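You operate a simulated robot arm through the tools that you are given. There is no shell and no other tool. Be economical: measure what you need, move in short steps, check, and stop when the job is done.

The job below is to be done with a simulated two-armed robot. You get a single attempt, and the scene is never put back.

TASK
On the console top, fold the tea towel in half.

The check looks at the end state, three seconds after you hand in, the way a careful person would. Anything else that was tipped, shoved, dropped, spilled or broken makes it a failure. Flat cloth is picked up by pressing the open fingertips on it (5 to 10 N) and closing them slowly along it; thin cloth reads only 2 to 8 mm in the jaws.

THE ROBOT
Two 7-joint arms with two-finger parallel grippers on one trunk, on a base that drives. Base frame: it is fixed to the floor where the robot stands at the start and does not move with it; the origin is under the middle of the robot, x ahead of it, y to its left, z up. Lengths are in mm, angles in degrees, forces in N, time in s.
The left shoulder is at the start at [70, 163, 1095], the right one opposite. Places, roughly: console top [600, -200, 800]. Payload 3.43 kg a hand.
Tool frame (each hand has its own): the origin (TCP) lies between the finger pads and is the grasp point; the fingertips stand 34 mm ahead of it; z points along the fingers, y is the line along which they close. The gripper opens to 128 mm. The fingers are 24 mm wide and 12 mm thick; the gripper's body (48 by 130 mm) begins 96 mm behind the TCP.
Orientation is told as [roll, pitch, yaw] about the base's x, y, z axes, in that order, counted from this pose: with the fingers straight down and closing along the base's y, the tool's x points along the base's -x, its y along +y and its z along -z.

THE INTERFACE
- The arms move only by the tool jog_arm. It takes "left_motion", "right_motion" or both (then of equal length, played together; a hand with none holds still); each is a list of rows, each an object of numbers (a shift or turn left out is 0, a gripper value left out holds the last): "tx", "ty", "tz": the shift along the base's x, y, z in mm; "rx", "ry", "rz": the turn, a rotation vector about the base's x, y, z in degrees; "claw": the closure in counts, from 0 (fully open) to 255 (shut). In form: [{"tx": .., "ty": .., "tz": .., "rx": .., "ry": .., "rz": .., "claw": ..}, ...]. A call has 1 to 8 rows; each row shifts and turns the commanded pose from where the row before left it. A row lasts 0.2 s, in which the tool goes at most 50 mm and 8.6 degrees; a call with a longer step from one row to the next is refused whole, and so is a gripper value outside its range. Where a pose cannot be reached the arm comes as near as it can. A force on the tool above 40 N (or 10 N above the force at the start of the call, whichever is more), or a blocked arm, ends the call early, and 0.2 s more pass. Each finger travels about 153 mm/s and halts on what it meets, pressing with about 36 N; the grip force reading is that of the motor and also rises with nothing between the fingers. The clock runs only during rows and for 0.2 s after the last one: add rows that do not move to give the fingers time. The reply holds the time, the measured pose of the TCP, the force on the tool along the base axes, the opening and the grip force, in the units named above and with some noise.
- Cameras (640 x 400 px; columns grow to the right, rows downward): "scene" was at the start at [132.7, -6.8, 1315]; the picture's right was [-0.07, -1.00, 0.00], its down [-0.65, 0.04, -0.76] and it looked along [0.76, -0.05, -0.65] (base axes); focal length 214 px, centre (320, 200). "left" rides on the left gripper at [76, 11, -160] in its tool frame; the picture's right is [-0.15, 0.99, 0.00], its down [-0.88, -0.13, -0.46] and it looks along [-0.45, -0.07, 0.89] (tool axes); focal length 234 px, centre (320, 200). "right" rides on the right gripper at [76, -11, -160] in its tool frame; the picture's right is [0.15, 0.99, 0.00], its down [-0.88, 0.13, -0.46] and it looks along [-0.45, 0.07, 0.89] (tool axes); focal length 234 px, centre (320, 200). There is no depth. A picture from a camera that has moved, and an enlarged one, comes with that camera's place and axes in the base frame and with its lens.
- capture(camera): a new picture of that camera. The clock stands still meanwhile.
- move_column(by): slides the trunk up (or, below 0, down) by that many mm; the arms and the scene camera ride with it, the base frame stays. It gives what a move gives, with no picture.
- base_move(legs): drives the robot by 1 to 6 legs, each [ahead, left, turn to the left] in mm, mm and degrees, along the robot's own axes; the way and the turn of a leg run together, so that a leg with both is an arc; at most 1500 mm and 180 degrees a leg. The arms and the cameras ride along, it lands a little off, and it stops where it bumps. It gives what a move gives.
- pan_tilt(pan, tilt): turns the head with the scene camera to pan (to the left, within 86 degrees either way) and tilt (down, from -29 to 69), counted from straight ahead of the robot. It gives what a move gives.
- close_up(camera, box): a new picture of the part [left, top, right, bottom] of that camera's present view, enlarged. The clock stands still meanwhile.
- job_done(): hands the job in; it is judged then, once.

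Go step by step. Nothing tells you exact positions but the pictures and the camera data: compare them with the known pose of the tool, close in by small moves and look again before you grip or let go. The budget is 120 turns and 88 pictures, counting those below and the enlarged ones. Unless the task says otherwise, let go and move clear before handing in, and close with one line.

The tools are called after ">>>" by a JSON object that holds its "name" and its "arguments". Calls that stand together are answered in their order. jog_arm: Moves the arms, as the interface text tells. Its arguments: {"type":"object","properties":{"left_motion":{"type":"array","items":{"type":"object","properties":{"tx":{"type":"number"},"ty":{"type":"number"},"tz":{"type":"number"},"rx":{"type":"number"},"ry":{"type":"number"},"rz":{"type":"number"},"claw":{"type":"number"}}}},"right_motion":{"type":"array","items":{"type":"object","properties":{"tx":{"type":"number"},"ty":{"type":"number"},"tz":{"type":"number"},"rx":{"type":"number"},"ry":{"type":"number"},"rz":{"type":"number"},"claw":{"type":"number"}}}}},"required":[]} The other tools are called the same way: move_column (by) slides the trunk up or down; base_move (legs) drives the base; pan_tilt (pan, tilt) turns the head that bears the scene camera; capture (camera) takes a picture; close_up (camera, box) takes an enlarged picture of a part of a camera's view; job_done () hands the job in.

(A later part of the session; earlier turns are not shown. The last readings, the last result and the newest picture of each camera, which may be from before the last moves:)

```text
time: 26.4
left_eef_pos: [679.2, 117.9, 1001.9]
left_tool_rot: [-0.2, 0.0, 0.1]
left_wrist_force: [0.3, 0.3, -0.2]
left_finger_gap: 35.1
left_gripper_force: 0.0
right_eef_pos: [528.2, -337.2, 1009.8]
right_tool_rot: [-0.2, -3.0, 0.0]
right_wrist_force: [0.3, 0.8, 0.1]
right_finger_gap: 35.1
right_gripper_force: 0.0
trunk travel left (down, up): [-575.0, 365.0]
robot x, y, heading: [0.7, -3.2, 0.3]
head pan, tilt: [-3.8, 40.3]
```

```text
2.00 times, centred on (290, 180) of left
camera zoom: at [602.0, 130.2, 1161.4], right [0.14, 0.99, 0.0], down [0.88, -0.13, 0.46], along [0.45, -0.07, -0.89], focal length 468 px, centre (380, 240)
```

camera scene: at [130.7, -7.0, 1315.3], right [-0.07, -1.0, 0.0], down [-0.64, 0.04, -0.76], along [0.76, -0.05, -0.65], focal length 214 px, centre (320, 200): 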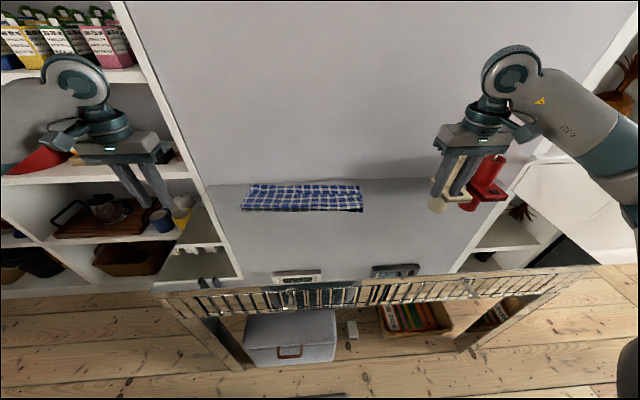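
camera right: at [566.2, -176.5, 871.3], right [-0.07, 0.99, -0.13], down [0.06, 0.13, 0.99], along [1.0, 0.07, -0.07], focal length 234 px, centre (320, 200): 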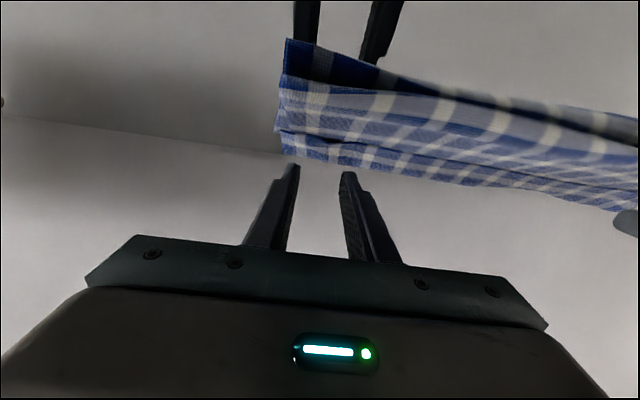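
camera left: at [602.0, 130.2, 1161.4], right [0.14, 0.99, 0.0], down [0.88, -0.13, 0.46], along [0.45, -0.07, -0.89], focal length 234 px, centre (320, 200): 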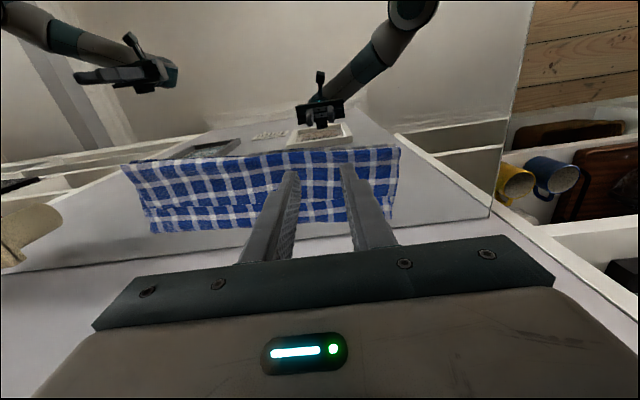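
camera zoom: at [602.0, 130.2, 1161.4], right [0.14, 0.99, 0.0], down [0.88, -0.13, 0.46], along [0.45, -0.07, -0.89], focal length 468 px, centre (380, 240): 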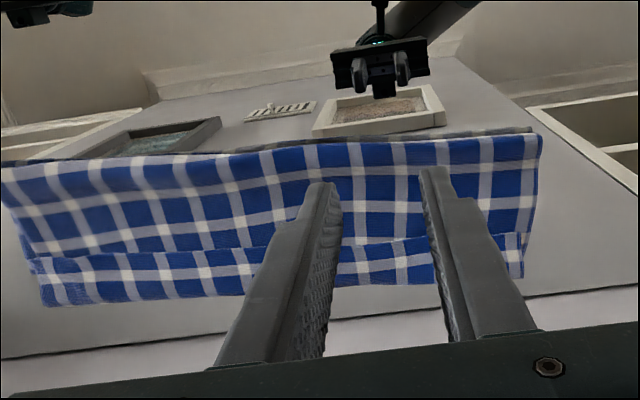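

>>> {"name": "close_up", "arguments": {"camera": "left", "box": [330, 130, 426, 230]}}

>>> {"name": "close_up", "arguments": {"camera": "left", "box": [110, 140, 250, 250]}}

>>> {"name": "close_up", "arguments": {"camera": "scene", "box": [235, 175, 305, 219]}}

```text
4.00 times, centred on (378, 180) of left
camera zoom: at [602.0, 130.2, 1161.4], right [0.14, 0.99, 0.0], down [0.88, -0.13, 0.46], along [0.45, -0.07, -0.89], focal length 937 px, centre (88, 280)
```

zoom: 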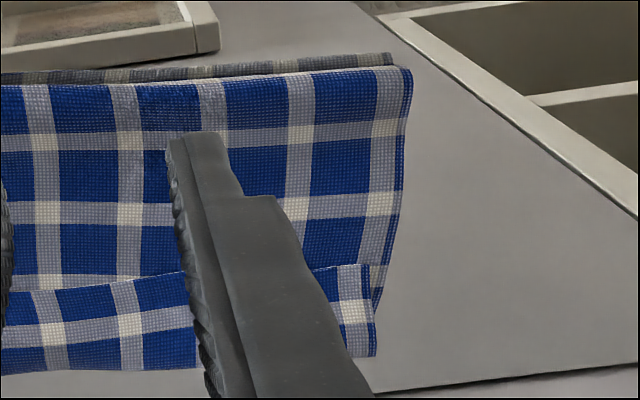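

```text
3.64 times, centred on (180, 195) of left
camera zoom: at [602.0, 130.2, 1161.4], right [0.14, 0.99, 0.0], down [0.88, -0.13, 0.46], along [0.45, -0.07, -0.89], focal length 852 px, centre (829, 218)
```

zoom: 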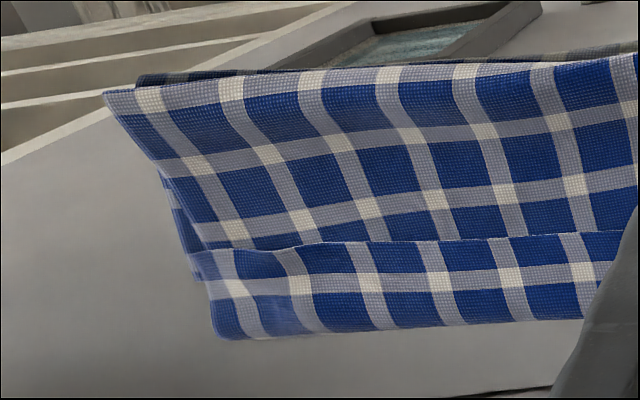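

```text
9.09 times, centred on (270, 197) of scene
camera zoom: at [132.2, -5.5, 1315.1], right [-0.07, -1.0, 0.0], down [-0.65, 0.04, -0.76], along [0.76, -0.05, -0.65], focal length 1950 px, centre (774, 227)
```

zoom: 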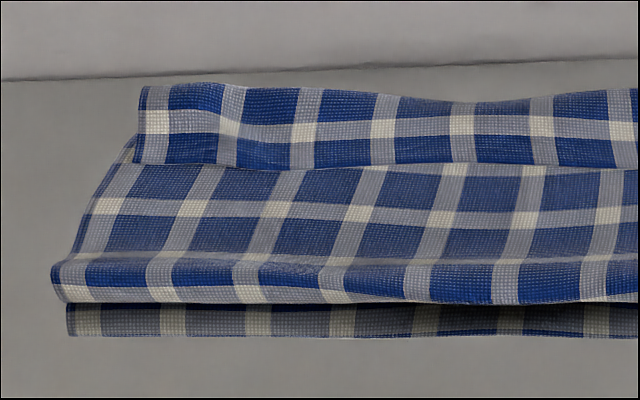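

The close-ups show that about 45 mm of the held edge stayed curled back on top (edge at x ≈ 784 left, 753 right), so the fold is uneven. I'll regrip that edge with the hands tilted forward, so that turning the hands back upright lets the cloth hang straight down from the grip, then lay it out further from the wall.

>>> {"name": "jog_arm", "arguments": {"left_motion": [{"tx": 11, "ty": 8, "tz": -14, "ry": -5.6}, {"tx": 11, "ty": 8, "tz": -14, "ry": -5.6}, {"tx": 11, "ty": 8, "tz": -14, "ry": -5.6}, {"tx": 11, "ty": 8, "tz": -14, "ry": -5.6}, {"tx": 11, "ty": 8, "tz": -14, "ry": -5.6}, {"tx": 11, "ty": 8, "tz": -14, "ry": -5.6}, {"tx": 11, "ty": 8, "tz": -14, "ry": -5.6}, {"tx": 12, "ty": 9, "tz": -14, "ry": -5.8}], "right_motion": [{"tx": 26, "ty": 21, "tz": -15, "ry": -5.25}, {"tx": 26, "ty": 21, "tz": -15, "ry": -5.25}, {"tx": 26, "ty": 21, "tz": -15, "ry": -5.25}, {"tx": 26, "ty": 21, "tz": -15, "ry": -5.25}, {"tx": 26, "ty": 21, "tz": -15, "ry": -5.25}, {"tx": 26, "ty": 21, "tz": -15, "ry": -5.25}, {"tx": 28, "ty": 21, "tz": -15, "ry": -5.25}, {"tx": 28, "ty": 22, "tz": -15, "ry": -5.25}]}}

>>> {"name": "capture", "arguments": {"camera": "left"}}

>>> {"name": "capture", "arguments": {"camera": "right"}}

>>> {"name": "close_up", "arguments": {"camera": "scene", "box": [220, 150, 390, 256]}}

```text
time: 28.2
left_eef_pos: [768.4, 184.2, 889.3]
left_tool_rot: [-0.2, -44.9, 0.1]
left_wrist_force: [0.1, 0.1, -0.9]
left_finger_gap: 35.2
left_gripper_force: 0.1
right_eef_pos: [740.1, -169.4, 888.8]
right_tool_rot: [-0.1, -45.0, 0.0]
right_wrist_force: [-0.4, -0.3, -0.2]
right_finger_gap: 35.2
right_gripper_force: 0.1
trunk travel left (down, up): [-575.0, 365.0]
robot x, y, heading: [-0.9, -2.6, -0.0]
head pan, tilt: [-3.8, 40.3]
```

```text
46 pictures are left
camera left: at [601.0, 195.6, 948.4], right [0.1, 0.99, 0.1], down [0.3, -0.13, 0.95], along [0.95, -0.07, -0.31], focal length 234 px, centre (320, 200)
```

left: 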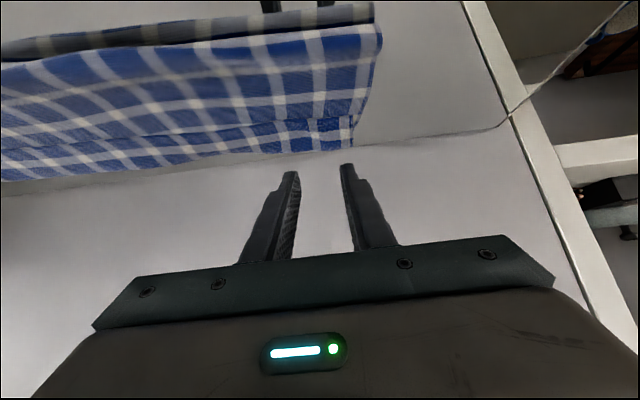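

```text
45 pictures are left
camera right: at [573.5, -180.6, 948.0], right [-0.1, 0.99, -0.1], down [0.3, 0.13, 0.94], along [0.95, 0.07, -0.31], focal length 234 px, centre (320, 200)
```

right: 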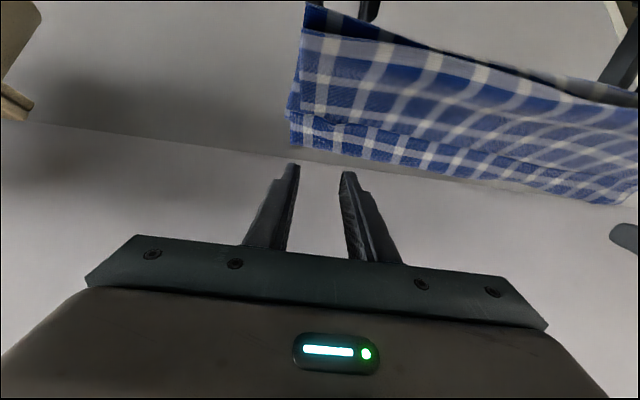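

```text
3.76 times, centred on (305, 203) of scene
camera zoom: at [133.8, -5.4, 1314.9], right [-0.07, -1.0, 0.0], down [-0.65, 0.04, -0.76], along [0.76, -0.05, -0.65], focal length 807 px, centre (376, 189)
```

zoom: 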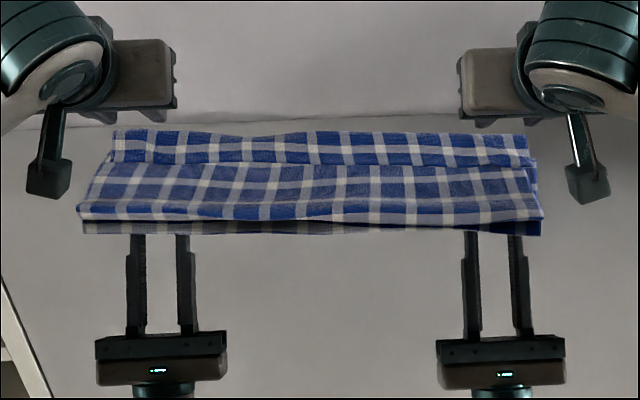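

Before gripping I need to be certain which layer the far band is; zooming on both ends.

>>> {"name": "close_up", "arguments": {"camera": "right", "box": [270, 70, 390, 170]}}

>>> {"name": "close_up", "arguments": {"camera": "left", "box": [280, 20, 400, 170]}}

>>> {"name": "close_up", "arguments": {"camera": "scene", "box": [318, 178, 370, 218]}}

```text
4.00 times, centred on (330, 120) of right
camera zoom: at [573.5, -180.6, 948.0], right [-0.1, 0.99, -0.1], down [0.3, 0.13, 0.94], along [0.95, 0.07, -0.31], focal length 937 px, centre (280, 520)
```

zoom: 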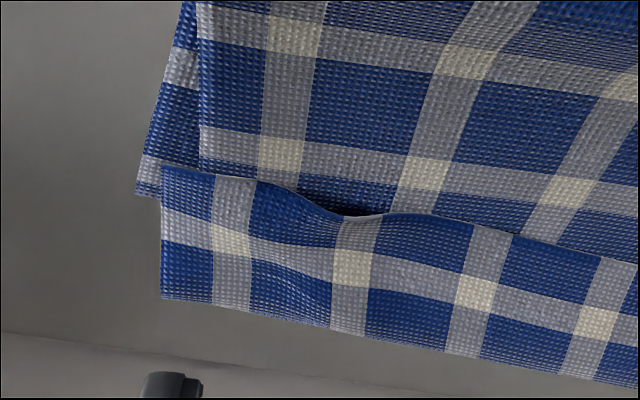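

```text
2.67 times, centred on (340, 95) of left
camera zoom: at [601.0, 195.6, 948.4], right [0.1, 0.99, 0.1], down [0.3, -0.13, 0.95], along [0.95, -0.07, -0.31], focal length 624 px, centre (267, 480)
```

zoom: 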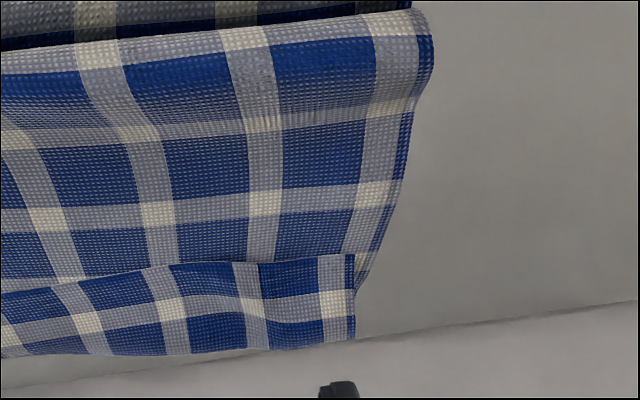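

```text
10.00 times, centred on (344, 198) of scene
camera zoom: at [133.8, -5.4, 1314.9], right [-0.07, -1.0, 0.0], down [-0.65, 0.04, -0.76], along [0.76, -0.05, -0.65], focal length 2145 px, centre (80, 220)
```

zoom: 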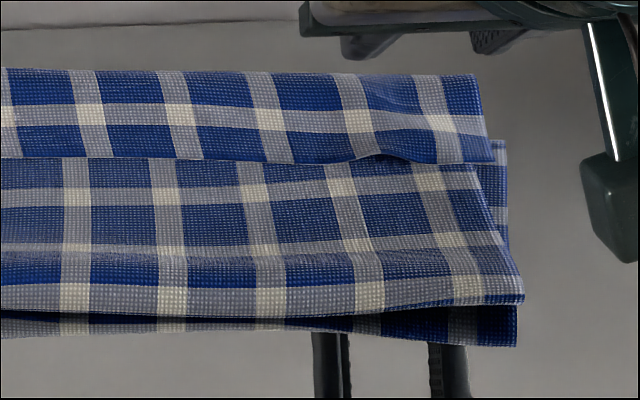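

Now it's clear: the band is the turned-back edge on top (there's a visible lip gap on the right at y ≈ −136), and the lower layer's far corner is underneath. I'll position about 10 mm behind the lip and descend.

>>> {"name": "jog_arm", "arguments": {"left_motion": [{"tx": 5, "tz": -12}, {"tx": 5, "tz": -12}, {"tz": -10}, {"tz": -6}, {"tz": -3}, {}], "right_motion": [{"tx": 5, "ty": 10, "tz": -12, "claw": 180}, {"tx": 5, "ty": 9, "tz": -12}, {"tz": -10}, {"tz": -6}, {"tz": -3}, {}]}}

>>> {"name": "close_up", "arguments": {"camera": "right", "box": [240, 80, 400, 180]}}

>>> {"name": "close_up", "arguments": {"camera": "left", "box": [240, 80, 400, 180]}}

```text
time: 29.6
left_eef_pos: [780.1, 184.7, 848.1]
left_tool_rot: [0.0, -45.0, 0.1]
left_wrist_force: [-0.3, -0.3, -0.3]
left_finger_gap: 35.1
left_gripper_force: 0.1
right_eef_pos: [750.1, -152.3, 846.0]
right_tool_rot: [-0.1, -45.1, 0.0]
right_wrist_force: [0.8, -0.1, -0.7]
right_finger_gap: 37.5
right_gripper_force: 0.0
trunk travel left (down, up): [-575.0, 365.0]
robot x, y, heading: [0.1, 1.3, -0.1]
head pan, tilt: [-3.8, 40.3]
```

```text
4.00 times, centred on (320, 130) of right
camera zoom: at [583.2, -163.3, 905.8], right [-0.1, 0.99, -0.1], down [0.3, 0.13, 0.94], along [0.95, 0.07, -0.31], focal length 937 px, centre (320, 480)
```

zoom: 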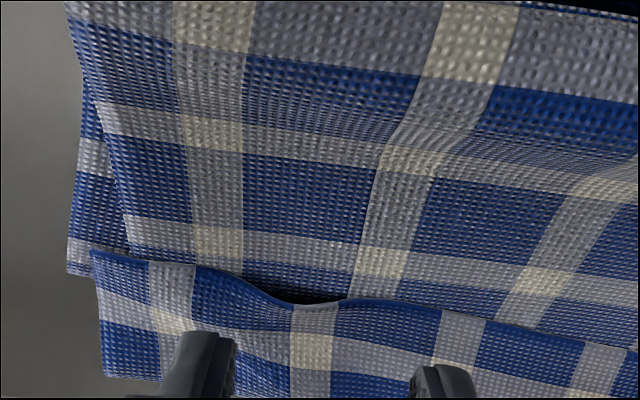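

```text
4.00 times, centred on (320, 130) of left
camera zoom: at [611.9, 194.8, 905.8], right [0.1, 0.99, 0.1], down [0.3, -0.13, 0.94], along [0.95, -0.07, -0.31], focal length 937 px, centre (320, 480)
```

zoom: 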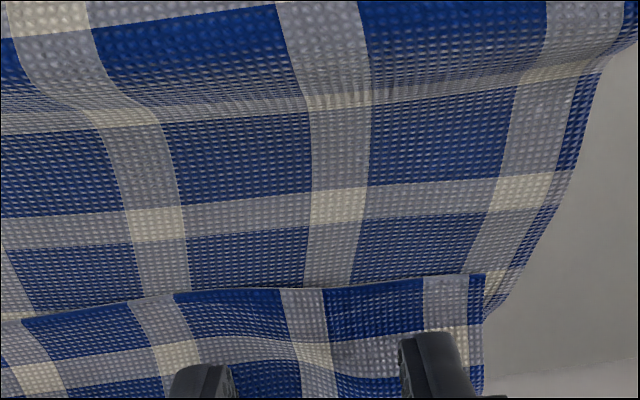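

The fingertips straddle the right ridge and sit over the strip on the left. Descending in small steps to contact.

>>> {"name": "jog_arm", "arguments": {"left_motion": [{"tz": -2}, {"tz": -2}, {"tz": -2}, {}], "right_motion": [{"tz": -2}, {"tz": -2}, {"tz": -1}, {}]}}

```text
time: 30.6
left_eef_pos: [778.3, 183.4, 841.1]
left_tool_rot: [-0.1, -45.0, 0.1]
left_wrist_force: [-0.5, 0.0, -0.9]
left_finger_gap: 35.2
left_gripper_force: 0.0
right_eef_pos: [749.7, -151.2, 842.2]
right_tool_rot: [-0.1, -45.0, 0.0]
right_wrist_force: [-0.2, -0.8, -0.8]
right_finger_gap: 37.7
right_gripper_force: 0.0
trunk travel left (down, up): [-575.0, 365.0]
robot x, y, heading: [1.5, 0.5, -0.0]
head pan, tilt: [-3.8, 40.3]
```

>>> {"name": "jog_arm", "arguments": {"left_motion": [{"tz": -1.5}, {"tz": -1.5}, {}], "right_motion": [{"tz": -2}, {"tz": -2}, {}]}}

```text
time: 31.4
left_eef_pos: [780.4, 186.5, 842.0]
left_tool_rot: [0.1, -45.3, 0.2]
left_wrist_force: [0.3, -0.4, 0.6]
left_finger_gap: 35.4
left_gripper_force: 0.0
right_eef_pos: [749.1, -150.1, 837.3]
right_tool_rot: [-0.1, -45.0, 0.1]
right_wrist_force: [0.4, 0.7, 0.3]
right_finger_gap: 37.7
right_gripper_force: 0.2
trunk travel left (down, up): [-575.0, 365.0]
robot x, y, heading: [0.3, -3.8, 0.1]
head pan, tilt: [-3.8, 40.3]
```

>>> {"name": "jog_arm", "arguments": {"left_motion": [{"tz": -1}, {"tz": -1}, {}], "right_motion": [{"tz": -1}, {"tz": -1}, {}]}}

```text
time: 32.2
left_eef_pos: [784.3, 199.2, 852.3]
left_tool_rot: [0.4, -46.3, 0.5]
left_wrist_force: [-0.7, 1.0, 0.3]
left_finger_gap: 35.4
left_gripper_force: 0.0
right_eef_pos: [748.6, -148.1, 838.0]
right_tool_rot: [-0.1, -45.1, 0.2]
right_wrist_force: [-0.2, -1.0, 0.6]
right_finger_gap: 37.3
right_gripper_force: 0.0
trunk travel left (down, up): [-575.0, 365.0]
robot x, y, heading: [-0.2, 1.4, -0.1]
head pan, tilt: [-3.8, 40.3]
```

The left hand is being pushed off its command (y 199, z 852), so something is obstructing that arm. I'll stop and look.

>>> {"name": "capture", "arguments": {"camera": "scene"}}

>>> {"name": "capture", "arguments": {"camera": "left"}}

```text
38 pictures are left
camera scene: at [131.0, -2.3, 1316.4], right [-0.07, -1.0, 0.0], down [-0.64, 0.04, -0.76], along [0.76, -0.05, -0.65], focal length 214 px, centre (320, 200)
```

scene: 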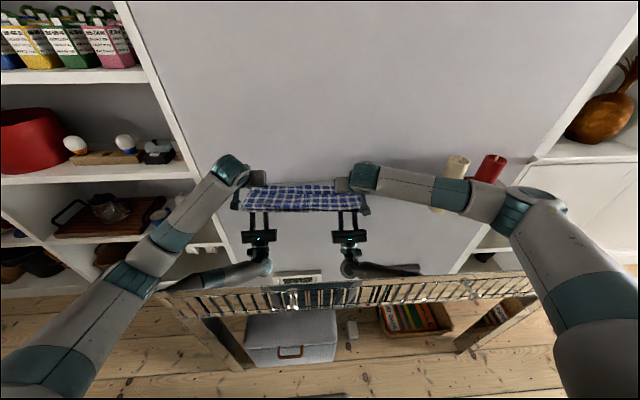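

```text
37 pictures are left
camera left: at [615.6, 207.1, 907.9], right [0.09, 0.99, 0.11], down [0.28, -0.13, 0.95], along [0.96, -0.05, -0.29], focal length 234 px, centre (320, 200)
```

left: 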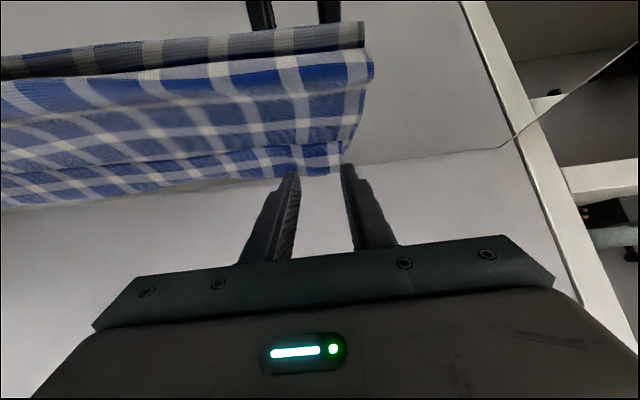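

The left forearm seems to run low and lean on something (possibly the front rail). I'll back both hands up and look at the elbow.

>>> {"name": "jog_arm", "arguments": {"left_motion": [{"tz": 10}, {"tx": -5, "tz": 15}, {"tx": -5, "tz": 20}, {}], "right_motion": [{"tz": 10}, {"tx": -5, "tz": 15}, {"tx": -5, "tz": 20}, {}]}}

>>> {"name": "pan_tilt", "arguments": {"pan": 25, "tilt": 55}}

>>> {"name": "capture", "arguments": {"camera": "scene"}}

```text
time: 33.2
left_eef_pos: [762.5, 222.8, 884.6]
left_tool_rot: [0.2, -45.6, 1.8]
left_wrist_force: [-0.1, -1.0, 0.7]
left_finger_gap: 35.2
left_gripper_force: 0.1
right_eef_pos: [735.1, -130.7, 885.5]
right_tool_rot: [-1.1, -45.4, 1.4]
right_wrist_force: [0.1, 0.2, -0.1]
right_finger_gap: 37.8
right_gripper_force: 0.0
trunk travel left (down, up): [-575.0, 365.0]
robot x, y, heading: [-1.0, 2.4, 0.6]
head pan, tilt: [-3.8, 40.3]
```

```text
time: 34.1
left_eef_pos: [761.8, 223.2, 883.9]
left_tool_rot: [0.1, -45.6, 1.9]
left_wrist_force: [0.4, 0.1, -0.9]
left_finger_gap: 35.3
left_gripper_force: 0.1
right_eef_pos: [735.5, -130.1, 887.1]
right_tool_rot: [-1.1, -45.4, 1.5]
right_wrist_force: [0.3, 0.0, 0.4]
right_finger_gap: 37.8
right_gripper_force: 0.1
trunk travel left (down, up): [-575.0, 365.0]
robot x, y, heading: [4.0, 3.5, 0.8]
head pan, tilt: [25.0, 55.0]
```

```text
36 pictures are left
camera scene: at [104.4, 47.1, 1295.3], right [0.43, -0.9, 0.02], down [-0.73, -0.36, -0.57], along [0.52, 0.24, -0.82], focal length 214 px, centre (320, 200)
```

scene: 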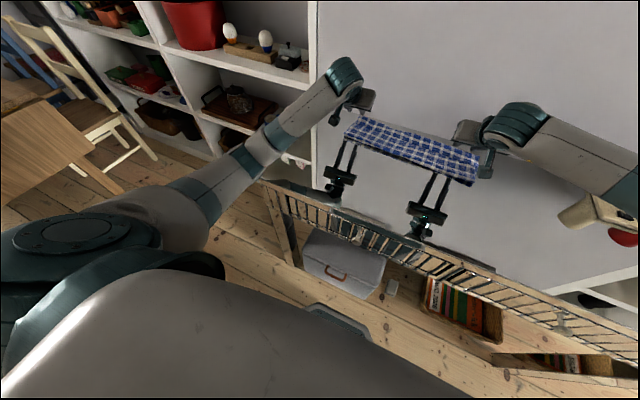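

The left forearm is leaning on the left end of the front rail and twisting the robot slightly. I'll lift the left hand well up and back to free it.

>>> {"name": "jog_arm", "arguments": {"left_motion": [{"tx": -10, "tz": 25}, {"tx": -10, "tz": 25, "ry": 5}, {"tx": -15, "tz": 25, "ry": 8}, {"tx": -15, "tz": 25, "ry": 8}, {"tx": -15, "tz": 10, "ry": 8}, {"ry": 8}, {}]}}

>>> {"name": "capture", "arguments": {"camera": "scene"}}

```text
time: 35.7
left_eef_pos: [703.8, 182.7, 990.9]
left_tool_rot: [-0.1, -7.9, 0.2]
left_wrist_force: [-0.3, 0.0, 0.4]
left_finger_gap: 35.0
left_gripper_force: 0.0
right_eef_pos: [739.4, -150.1, 879.9]
right_tool_rot: [0.0, -45.0, -0.1]
right_wrist_force: [-0.6, 0.5, -0.4]
right_finger_gap: 37.7
right_gripper_force: 0.0
trunk travel left (down, up): [-575.0, 365.0]
robot x, y, heading: [2.6, -1.4, 0.2]
head pan, tilt: [25.0, 55.0]
```

```text
35 pictures are left
camera scene: at [113.0, 29.7, 1294.8], right [0.42, -0.91, 0.0], down [-0.74, -0.35, -0.57], along [0.52, 0.24, -0.82], focal length 214 px, centre (320, 200)
```

scene: 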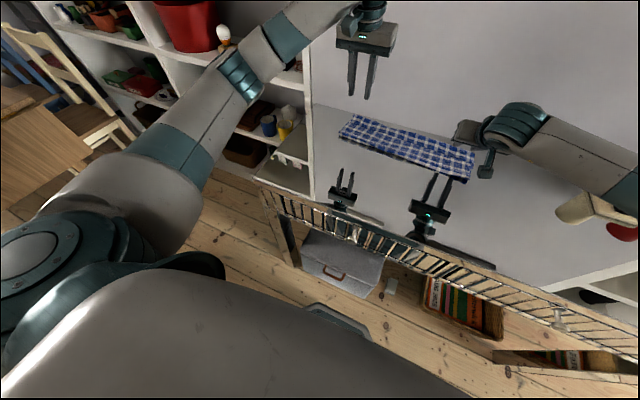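

The robot is freed and back in place. I'll raise the trunk 120 mm so the elbows stay higher, then re-approach.

>>> {"name": "move_column", "arguments": {"by": 120}}

>>> {"name": "pan_tilt", "arguments": {"pan": 0, "tilt": 45}}

>>> {"name": "capture", "arguments": {"camera": "scene"}}

```text
time: 37.2
left_eef_pos: [703.9, 182.5, 1110.6]
left_tool_rot: [0.0, -7.8, 0.1]
left_wrist_force: [0.2, -0.2, -0.3]
left_finger_gap: 35.3
left_gripper_force: 0.1
right_eef_pos: [739.7, -151.9, 998.8]
right_tool_rot: [0.0, -44.9, 0.0]
right_wrist_force: [0.4, -0.3, 0.4]
right_finger_gap: 37.5
right_gripper_force: 0.0
trunk travel left (down, up): [-695.0, 245.0]
robot x, y, heading: [3.7, -2.5, -0.1]
head pan, tilt: [25.0, 55.0]
```

```text
time: 38.1
left_eef_pos: [704.0, 183.4, 1110.8]
left_tool_rot: [0.0, -8.0, 0.2]
left_wrist_force: [-0.8, 0.1, -0.1]
left_finger_gap: 35.2
left_gripper_force: 0.0
right_eef_pos: [739.1, -150.6, 1000.8]
right_tool_rot: [0.1, -45.1, 0.0]
right_wrist_force: [-0.2, -0.7, 1.2]
right_finger_gap: 37.6
right_gripper_force: 0.0
trunk travel left (down, up): [-695.0, 245.0]
robot x, y, heading: [0.9, -1.4, -0.0]
head pan, tilt: [0.0, 45.0]
```

```text
34 pictures are left
camera scene: at [129.3, -1.1, 1428.1], right [0.0, -1.0, 0.0], down [-0.71, 0.0, -0.71], along [0.71, 0.0, -0.71], focal length 214 px, centre (320, 200)
```

scene: 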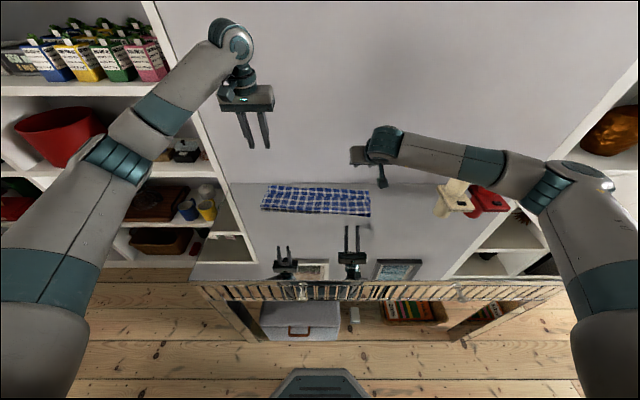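

Clear view now. Zooming on the towel to re-measure.

>>> {"name": "close_up", "arguments": {"camera": "scene", "box": [245, 170, 385, 225]}}

```text
4.57 times, centred on (315, 198) of scene
camera zoom: at [129.3, -1.1, 1428.1], right [0.0, -1.0, 0.0], down [-0.71, 0.0, -0.71], along [0.71, 0.0, -0.71], focal length 980 px, centre (343, 211)
```

zoom: 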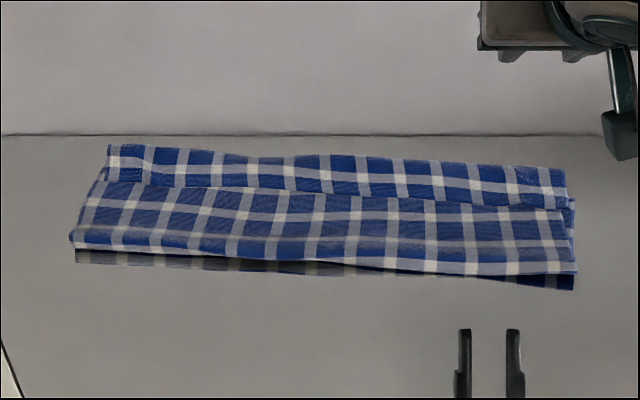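

The lip is unchanged: left (783, 217), right (749, −203). Re-approaching both with the trunk higher.

>>> {"name": "jog_arm", "arguments": {"left_motion": [{"tx": 8.5, "tz": -28.5, "ry": -4.65}, {"tx": 8.5, "tz": -28.5, "ry": -4.65}, {"tx": 8.5, "tz": -28.5, "ry": -4.65}, {"tx": 8.5, "tz": -28.5, "ry": -4.65}, {"tx": 8.5, "tz": -28.5, "ry": -4.65}, {"tx": 8.5, "tz": -28.5, "ry": -4.65}, {"tx": 8.5, "tz": -28.5, "ry": -4.65}, {"tx": 8.5, "tz": -28.5, "ry": -4.65}], "right_motion": [{"tx": 1, "tz": -15}, {"tx": 1, "tz": -15}, {"tx": 1, "tz": -15}, {"tx": 1, "tz": -15}, {"tx": 1, "tz": -15}, {"tx": 1, "tz": -15}, {"tz": -15}, {"tz": -15}]}}

>>> {"name": "jog_arm", "arguments": {"left_motion": [{"tx": 5, "tz": -15}, {"tx": 1, "tz": -14}, {"tz": -4}, {}], "right_motion": [{"tx": 2, "tz": -15}, {"tx": 2, "tz": -14}, {"tz": -4}, {}]}}

>>> {"name": "capture", "arguments": {"camera": "scene"}}

```text
time: 39.9
left_eef_pos: [773.1, 182.2, 883.6]
left_tool_rot: [-0.2, -45.3, 0.1]
left_wrist_force: [-0.2, 0.4, -0.2]
left_finger_gap: 35.0
left_gripper_force: 0.1
right_eef_pos: [745.4, -151.6, 879.5]
right_tool_rot: [-0.1, -44.9, -0.1]
right_wrist_force: [0.5, -0.3, -0.1]
right_finger_gap: 37.5
right_gripper_force: 0.0
trunk travel left (down, up): [-695.0, 245.0]
robot x, y, heading: [1.6, 2.1, -0.0]
head pan, tilt: [0.0, 45.0]
```

```text
time: 40.9
left_eef_pos: [778.5, 182.8, 849.5]
left_tool_rot: [0.0, -45.2, 0.0]
left_wrist_force: [-0.2, 0.3, -0.7]
left_finger_gap: 35.3
left_gripper_force: 0.1
right_eef_pos: [749.1, -150.7, 845.2]
right_tool_rot: [0.0, -45.0, 0.1]
right_wrist_force: [-0.4, -0.4, 0.0]
right_finger_gap: 37.5
right_gripper_force: 0.0
trunk travel left (down, up): [-695.0, 245.0]
robot x, y, heading: [0.1, 1.0, 0.3]
head pan, tilt: [0.0, 45.0]
```

```text
32 pictures are left
camera scene: at [129.5, -1.1, 1428.1], right [0.0, -1.0, 0.0], down [-0.71, 0.0, -0.71], along [0.71, 0.0, -0.71], focal length 214 px, centre (320, 200)
```

scene: 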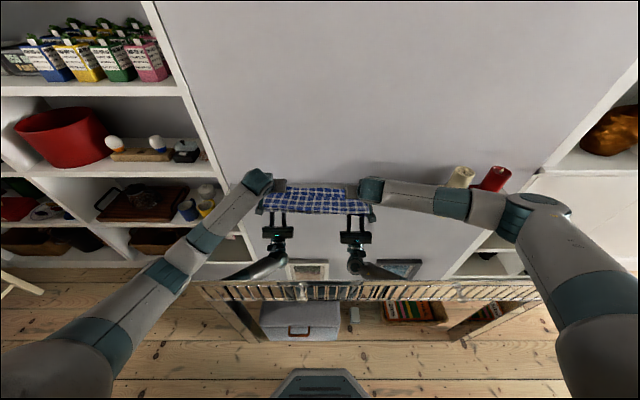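

Both hands track their commands this time. Continuing down carefully.

>>> {"name": "jog_arm", "arguments": {"left_motion": [{"tz": -3}, {"tz": -3}, {"tz": -2}, {}], "right_motion": [{"tz": -2}, {"tz": -2}, {"tz": -1}, {}]}}

```text
time: 41.9
left_eef_pos: [777.5, 183.7, 841.6]
left_tool_rot: [-0.1, -45.3, 0.1]
left_wrist_force: [-0.7, 0.7, -1.3]
left_finger_gap: 35.0
left_gripper_force: 0.1
right_eef_pos: [749.8, -150.6, 840.9]
right_tool_rot: [-0.1, -45.0, 0.0]
right_wrist_force: [1.4, 0.0, 0.5]
right_finger_gap: 37.4
right_gripper_force: 0.1
trunk travel left (down, up): [-695.0, 245.0]
robot x, y, heading: [-0.5, -0.9, -0.1]
head pan, tilt: [0.0, 45.0]
```

>>> {"name": "jog_arm", "arguments": {"left_motion": [{"tz": -2}, {"tz": -1.5}, {}], "right_motion": [{"tz": -2}, {"tz": -1}, {}]}}

```text
time: 42.7
left_eef_pos: [777.2, 183.3, 839.5]
left_tool_rot: [-0.1, -45.1, 0.2]
left_wrist_force: [-0.7, 0.8, -0.3]
left_finger_gap: 35.1
left_gripper_force: 0.0
right_eef_pos: [748.8, -149.5, 838.9]
right_tool_rot: [-0.1, -45.0, 0.0]
right_wrist_force: [0.3, 0.3, -0.3]
right_finger_gap: 37.9
right_gripper_force: 0.0
trunk travel left (down, up): [-695.0, 245.0]
robot x, y, heading: [2.2, -1.2, 0.2]
head pan, tilt: [0.0, 45.0]
```

>>> {"name": "jog_arm", "arguments": {"left_motion": [{"tz": -1.2}, {"tz": -1.2}, {}], "right_motion": [{"tz": -1.2}, {"tz": -1.2}, {}]}}

```text
time: 43.5
left_eef_pos: [777.2, 182.8, 836.3]
left_tool_rot: [-0.1, -45.2, 0.1]
left_wrist_force: [-0.2, -0.8, 2.5]
left_finger_gap: 35.0
left_gripper_force: 0.2
right_eef_pos: [748.5, -150.2, 837.0]
right_tool_rot: [0.0, -45.0, -0.1]
right_wrist_force: [-0.2, -0.1, 1.7]
right_finger_gap: 37.6
right_gripper_force: 0.2
trunk travel left (down, up): [-695.0, 245.0]
robot x, y, heading: [2.1, 0.4, -0.3]
head pan, tilt: [0.0, 45.0]
```

Light contact on both (2 N). A touch more, then close slowly.

>>> {"name": "jog_arm", "arguments": {"left_motion": [{"tz": -0.7}, {"claw": 197}, {"claw": 207}, {"claw": 217}, {"claw": 227}, {"claw": 237}, {"claw": 246}, {"claw": 255}], "right_motion": [{"tz": -0.8}, {"claw": 192}, {"claw": 203}, {"claw": 214}, {"claw": 225}, {"claw": 236}, {"claw": 246}, {"claw": 255}]}}

>>> {"name": "close_up", "arguments": {"camera": "left", "box": [240, 60, 400, 180]}}

>>> {"name": "close_up", "arguments": {"camera": "right", "box": [240, 60, 400, 180]}}

```text
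time: 45.3
left_eef_pos: [776.8, 182.1, 835.6]
left_tool_rot: [-0.2, -45.2, 0.1]
left_wrist_force: [0.1, -0.2, 3.9]
left_finger_gap: 2.3
left_gripper_force: 36.4
right_eef_pos: [748.5, -150.1, 835.6]
right_tool_rot: [0.0, -45.1, 0.0]
right_wrist_force: [-0.1, 0.0, 2.5]
right_finger_gap: 0.3
right_gripper_force: 32.6
trunk travel left (down, up): [-695.0, 245.0]
robot x, y, heading: [1.0, -2.0, -0.1]
head pan, tilt: [0.0, 45.0]
```

```text
3.33 times, centred on (320, 120) of left
camera zoom: at [609.2, 193.6, 894.2], right [0.1, 0.99, 0.1], down [0.3, -0.13, 0.95], along [0.95, -0.07, -0.31], focal length 781 px, centre (320, 467)
```

zoom: 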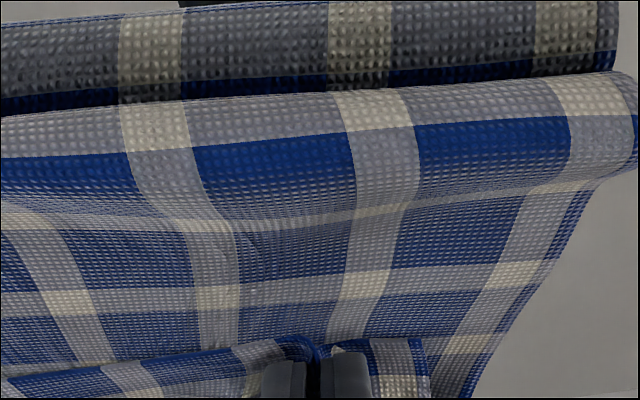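

```text
3.33 times, centred on (320, 120) of right
camera zoom: at [582.4, -161.7, 895.2], right [-0.1, 0.99, -0.1], down [0.3, 0.13, 0.94], along [0.95, 0.07, -0.31], focal length 781 px, centre (320, 467)
```

zoom: 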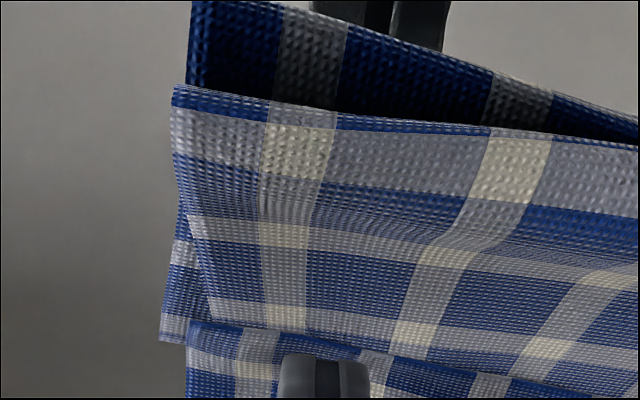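

The left has the lip; the right slipped. I'll reopen the right wider and press harder there.

>>> {"name": "jog_arm", "arguments": {"right_motion": [{"tz": 5}, {"claw": 220}, {"claw": 165}, {"tx": 2}, {"tz": -4}, {"tz": -1.5}, {"tz": -1}, {}]}}

```text
time: 47.1
left_eef_pos: [776.6, 181.5, 836.6]
left_tool_rot: [-0.1, -45.2, 0.1]
left_wrist_force: [0.5, -0.1, 2.6]
left_finger_gap: 2.0
left_gripper_force: 36.0
right_eef_pos: [750.6, -150.9, 835.3]
right_tool_rot: [0.0, -45.0, -0.1]
right_wrist_force: [-0.5, 0.0, 6.7]
right_finger_gap: 45.3
right_gripper_force: 0.0
trunk travel left (down, up): [-695.0, 245.0]
robot x, y, heading: [1.0, -0.7, 0.2]
head pan, tilt: [0.0, 45.0]
```

>>> {"name": "jog_arm", "arguments": {"right_motion": [{"tz": -0.3, "claw": 175}, {"claw": 187}, {"claw": 199}, {"claw": 211}, {"claw": 223}, {"claw": 235}, {"claw": 246}, {"claw": 255}]}}

>>> {"name": "close_up", "arguments": {"camera": "right", "box": [240, 60, 400, 180]}}

```text
time: 48.9
left_eef_pos: [777.0, 181.1, 835.1]
left_tool_rot: [-0.2, -45.4, 0.1]
left_wrist_force: [-0.5, -11.7, 1.4]
left_finger_gap: 2.3
left_gripper_force: 35.6
right_eef_pos: [750.9, -151.1, 835.7]
right_tool_rot: [0.1, -45.2, 0.0]
right_wrist_force: [1.5, 12.5, 9.6]
right_finger_gap: 5.1
right_gripper_force: 35.5
trunk travel left (down, up): [-695.0, 245.0]
robot x, y, heading: [0.1, -2.4, -0.0]
head pan, tilt: [0.0, 45.0]
```

```text
3.33 times, centred on (320, 120) of right
camera zoom: at [583.7, -161.3, 894.8], right [-0.11, 0.99, -0.1], down [0.3, 0.13, 0.95], along [0.95, 0.07, -0.31], focal length 781 px, centre (320, 467)
```

zoom: 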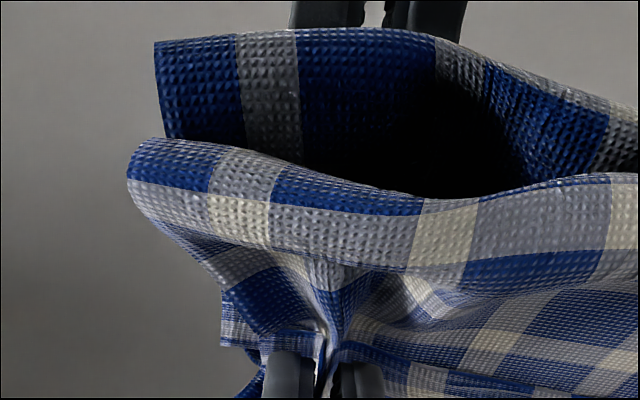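

The right pinched several layers (5 mm, 12 N sideways), which is wrong. I'll release it and lift it away, then raise the left lip to see how it unrolls.

>>> {"name": "jog_arm", "arguments": {"right_motion": [{"claw": 235}, {"claw": 215}, {"claw": 190}, {"claw": 165}, {"tz": 8}, {"tx": -3, "tz": 15}, {"tx": -3, "tz": 20}, {}]}}

>>> {"name": "jog_arm", "arguments": {"left_motion": [{"tx": -6, "tz": 8}, {"tx": -8, "tz": 10, "ry": 3}, {"tx": -8, "tz": 10, "ry": 4}, {"tx": -8, "tz": 10, "ry": 4}, {"tx": -8, "tz": 8, "ry": 4}, {"tx": -8, "tz": 8, "ry": 4}, {}]}}

>>> {"name": "capture", "arguments": {"camera": "right"}}

>>> {"name": "close_up", "arguments": {"camera": "scene", "box": [245, 170, 385, 225]}}

```text
time: 50.7
left_eef_pos: [777.0, 182.0, 835.3]
left_tool_rot: [-0.1, -45.3, 0.1]
left_wrist_force: [1.0, 1.0, 4.5]
left_finger_gap: 2.2
left_gripper_force: 35.5
right_eef_pos: [744.9, -150.2, 876.6]
right_tool_rot: [0.0, -45.0, 0.0]
right_wrist_force: [-0.5, 0.4, 0.2]
right_finger_gap: 45.2
right_gripper_force: 0.0
trunk travel left (down, up): [-695.0, 245.0]
robot x, y, heading: [5.1, 0.1, -0.2]
head pan, tilt: [0.0, 45.0]
```

```text
time: 52.3
left_eef_pos: [732.9, 184.3, 889.6]
left_tool_rot: [0.0, -26.2, 0.1]
left_wrist_force: [0.5, -0.4, 0.6]
left_finger_gap: 2.2
left_gripper_force: 35.5
right_eef_pos: [744.3, -150.2, 876.7]
right_tool_rot: [0.1, -45.0, 0.0]
right_wrist_force: [0.3, 0.4, 0.6]
right_finger_gap: 45.1
right_gripper_force: 0.1
trunk travel left (down, up): [-695.0, 245.0]
robot x, y, heading: [-3.2, -1.7, -0.0]
head pan, tilt: [0.0, 45.0]
```

```text
28 pictures are left
camera right: at [578.2, -162.0, 936.3], right [-0.1, 0.99, -0.1], down [0.3, 0.13, 0.94], along [0.95, 0.07, -0.31], focal length 234 px, centre (320, 200)
```

right: 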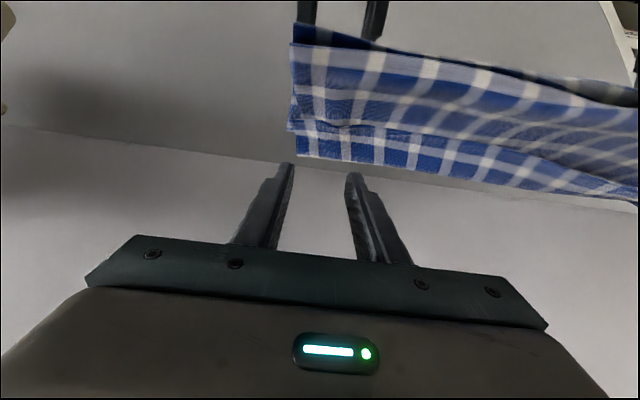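

```text
4.57 times, centred on (315, 198) of scene
camera zoom: at [129.4, -1.1, 1428.2], right [0.0, -1.0, 0.0], down [-0.71, 0.0, -0.71], along [0.71, 0.0, -0.71], focal length 980 px, centre (343, 211)
```

zoom: 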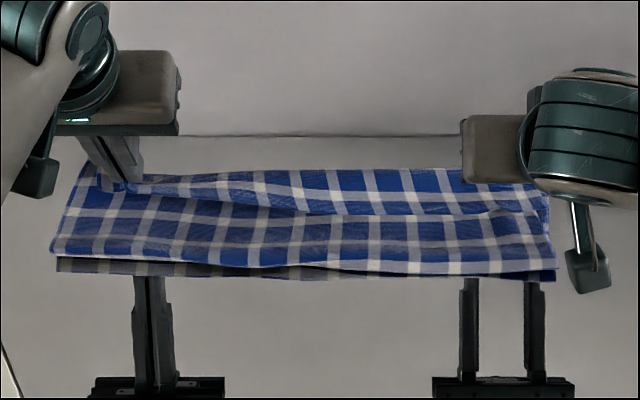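

Only the left part lifted. Simplest is to open the towel again with the left hand (carry the edge back toward the robot) and regrip both corners from flat; I'll move the right hand clear meanwhile.

>>> {"name": "jog_arm", "arguments": {"left_motion": [{"tx": -15, "tz": 22, "ry": 4}, {"tx": -20, "tz": 22, "ry": 4}, {"tx": -25, "tz": 20, "ry": 4}, {"tx": -25, "tz": 15, "ry": 4}, {"tx": -25, "tz": 5, "ry": 4}, {"tx": -25, "tz": 0, "ry": 4}, {"tx": -25, "tz": -5}, {"tx": -25, "tz": -10}], "right_motion": [{"tz": 30, "tx": -10}, {"tz": 30, "tx": -20, "ry": 5}, {"tz": 30, "tx": -30, "ty": -10, "ry": 8}, {"tz": 20, "tx": -30, "ty": -20, "ry": 8}, {"tx": -30, "ty": -30, "ry": 8}, {"tx": -30, "ty": -30, "ry": 8}, {"tx": -30, "ty": -20, "ry": 8}, {}]}}

>>> {"name": "capture", "arguments": {"camera": "scene"}}

```text
time: 54.1
left_eef_pos: [546.1, 181.3, 959.4]
left_tool_rot: [0.0, -2.1, 0.0]
left_wrist_force: [0.7, -0.1, -0.4]
left_finger_gap: 2.2
left_gripper_force: 36.3
right_eef_pos: [565.1, -260.8, 987.9]
right_tool_rot: [0.1, 0.1, 0.0]
right_wrist_force: [0.5, 0.7, 0.2]
right_finger_gap: 45.2
right_gripper_force: 0.1
trunk travel left (down, up): [-695.0, 245.0]
robot x, y, heading: [-1.0, -1.6, 0.1]
head pan, tilt: [0.0, 45.0]
```

```text
26 pictures are left
camera scene: at [129.2, -0.3, 1428.2], right [0.0, -1.0, 0.0], down [-0.71, 0.0, -0.71], along [0.71, 0.0, -0.71], focal length 214 px, centre (320, 200)
```

scene: 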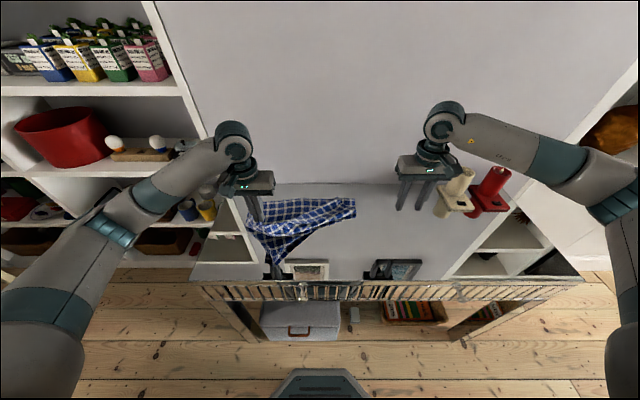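

The left side has opened; the right end is still folded over. I'll lower the left corner near its original place and look at the right end.

>>> {"name": "jog_arm", "arguments": {"left_motion": [{"tx": -8, "tz": -20}, {"tx": -8, "tz": -20}, {"tx": -8, "tz": -20}, {"tx": -6, "tz": -20}, {"tz": -20}, {"tz": -12}, {}]}}

>>> {"name": "close_up", "arguments": {"camera": "scene", "box": [230, 170, 390, 280]}}

```text
time: 55.7
left_eef_pos: [517.1, 181.4, 847.6]
left_tool_rot: [0.0, -2.2, 0.0]
left_wrist_force: [0.1, 0.0, -0.2]
left_finger_gap: 2.1
left_gripper_force: 35.8
right_eef_pos: [565.7, -260.8, 987.4]
right_tool_rot: [0.1, -0.1, 0.0]
right_wrist_force: [-0.5, 0.7, 0.2]
right_finger_gap: 45.1
right_gripper_force: 0.0
trunk travel left (down, up): [-695.0, 245.0]
robot x, y, heading: [4.3, 1.7, -0.0]
head pan, tilt: [0.0, 45.0]
```

```text
3.64 times, centred on (310, 225) of scene
camera zoom: at [129.4, -1.3, 1428.2], right [0.0, -1.0, 0.0], down [-0.71, 0.0, -0.71], along [0.71, 0.0, -0.71], focal length 780 px, centre (356, 109)
```

zoom: 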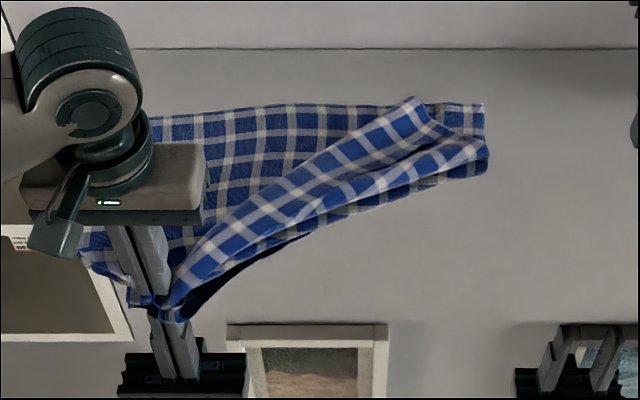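

The towel is half open: the flap's right end (with the edge's right corner) lies near (730, −65). I'll bring the right hand above it, yawed 45° so the fingers close across that flap.

>>> {"name": "jog_arm", "arguments": {"right_motion": [{"tx": 22, "ty": 31, "tz": -8, "rz": -7.5, "claw": 110}, {"tx": 22, "ty": 31, "tz": -8, "rz": -7.5}, {"tx": 22, "ty": 31, "tz": -8, "rz": -7.5}, {"tx": 22, "ty": 31, "tz": -8, "rz": -7.5}, {"tx": 22, "ty": 31, "tz": -8, "rz": -7.5}, {"tx": 22, "ty": 30, "tz": -8, "rz": -7.5}, {}]}}

>>> {"name": "close_up", "arguments": {"camera": "right", "box": [140, 60, 500, 285]}}

>>> {"name": "close_up", "arguments": {"camera": "scene", "box": [230, 170, 390, 280]}}

```text
time: 57.3
left_eef_pos: [516.2, 182.1, 847.1]
left_tool_rot: [0.0, -2.2, 0.0]
left_wrist_force: [0.0, 0.2, -0.3]
left_finger_gap: 2.2
left_gripper_force: 35.9
right_eef_pos: [697.3, -76.7, 940.4]
right_tool_rot: [-0.1, 0.0, -45.1]
right_wrist_force: [-0.3, 0.3, 0.1]
right_finger_gap: 72.8
right_gripper_force: 0.0
trunk travel left (down, up): [-695.0, 245.0]
robot x, y, heading: [1.7, -3.4, 0.3]
head pan, tilt: [0.0, 45.0]
```

```text
1.78 times, centred on (320, 172) of right
camera zoom: at [634.7, -31.2, 1099.3], right [0.6, 0.8, 0.0], down [0.71, -0.53, 0.46], along [0.37, -0.27, -0.89], focal length 416 px, centre (320, 249)
```

zoom: 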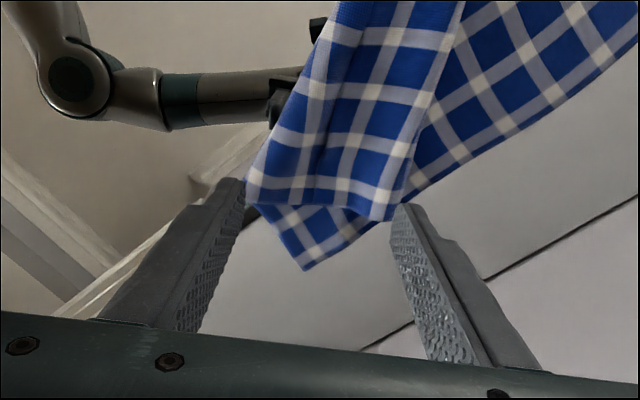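

```text
3.64 times, centred on (310, 225) of scene
camera zoom: at [128.8, -2.4, 1428.2], right [0.0, -1.0, 0.0], down [-0.71, 0.0, -0.71], along [0.71, 0.0, -0.71], focal length 780 px, centre (356, 109)
```

zoom: 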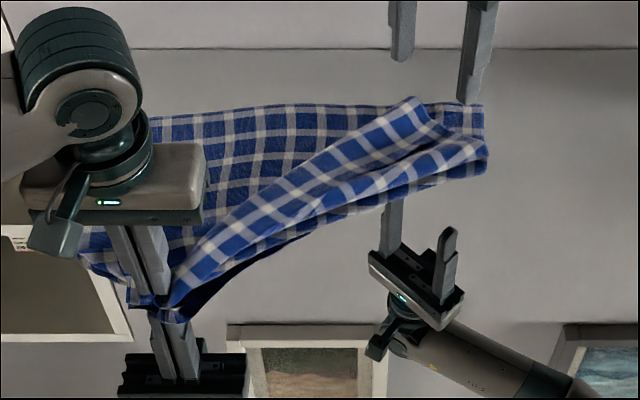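

The edge's free corner C is at about (767, −59), with the flap running from it toward (693, −138). I'll pinch just inside that corner, lightly, to open it out flat.

>>> {"name": "jog_arm", "arguments": {"right_motion": [{"tx": 12, "ty": 4, "tz": -20, "claw": 172}, {"tx": 12, "ty": 4, "tz": -20}, {"tx": 13, "ty": 4, "tz": -20}, {"tz": -18}, {"tz": -10}, {"tz": -5}, {}]}}

>>> {"name": "close_up", "arguments": {"camera": "right", "box": [200, 80, 440, 230]}}

```text
time: 58.9
left_eef_pos: [516.4, 182.1, 846.8]
left_tool_rot: [-0.1, -2.2, 0.1]
left_wrist_force: [-1.2, 0.1, 0.4]
left_finger_gap: 1.9
left_gripper_force: 36.1
right_eef_pos: [734.1, -63.2, 844.5]
right_tool_rot: [-0.1, 0.0, -44.9]
right_wrist_force: [0.2, -1.1, -1.0]
right_finger_gap: 41.5
right_gripper_force: 0.2
trunk travel left (down, up): [-695.0, 245.0]
robot x, y, heading: [1.3, 0.7, 0.1]
head pan, tilt: [0.0, 45.0]
```

```text
2.67 times, centred on (320, 155) of right
camera zoom: at [672.2, -17.9, 1005.4], right [0.6, 0.8, 0.0], down [0.71, -0.53, 0.46], along [0.37, -0.27, -0.89], focal length 624 px, centre (320, 320)
```

zoom: 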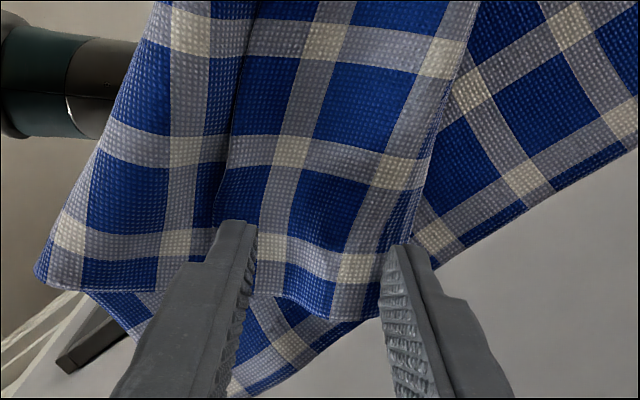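

The flap corner sits right between the fingers. Lowering a few mm and closing.

>>> {"name": "jog_arm", "arguments": {"right_motion": [{"tz": -3}, {"tz": -2.5}, {"claw": 185}, {"claw": 200}, {"claw": 215}, {"claw": 230}, {"claw": 243}, {"claw": 255}]}}

>>> {"name": "close_up", "arguments": {"camera": "right", "box": [200, 80, 440, 230]}}

```text
time: 60.7
left_eef_pos: [516.9, 181.4, 846.6]
left_tool_rot: [-0.1, -2.2, 0.1]
left_wrist_force: [0.2, -0.2, 0.8]
left_finger_gap: 2.0
left_gripper_force: 35.7
right_eef_pos: [734.0, -63.8, 839.5]
right_tool_rot: [0.0, -0.1, -45.1]
right_wrist_force: [0.1, 0.5, 0.0]
right_finger_gap: 2.3
right_gripper_force: 36.5
trunk travel left (down, up): [-695.0, 245.0]
robot x, y, heading: [-1.5, 0.1, 0.0]
head pan, tilt: [0.0, 45.0]
```

```text
2.67 times, centred on (320, 155) of right
camera zoom: at [672.7, -18.6, 1000.6], right [0.6, 0.8, 0.0], down [0.71, -0.53, 0.46], along [0.37, -0.27, -0.89], focal length 624 px, centre (320, 320)
```

zoom: 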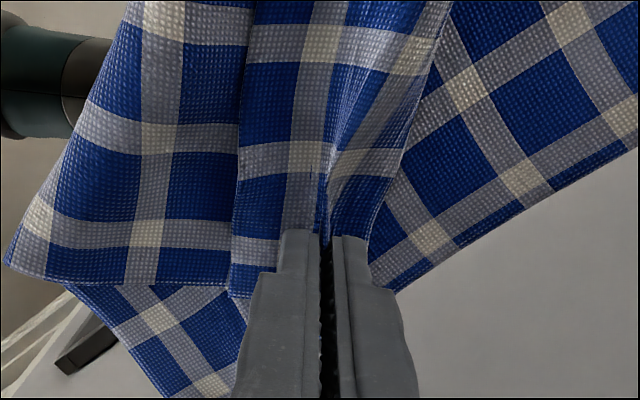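

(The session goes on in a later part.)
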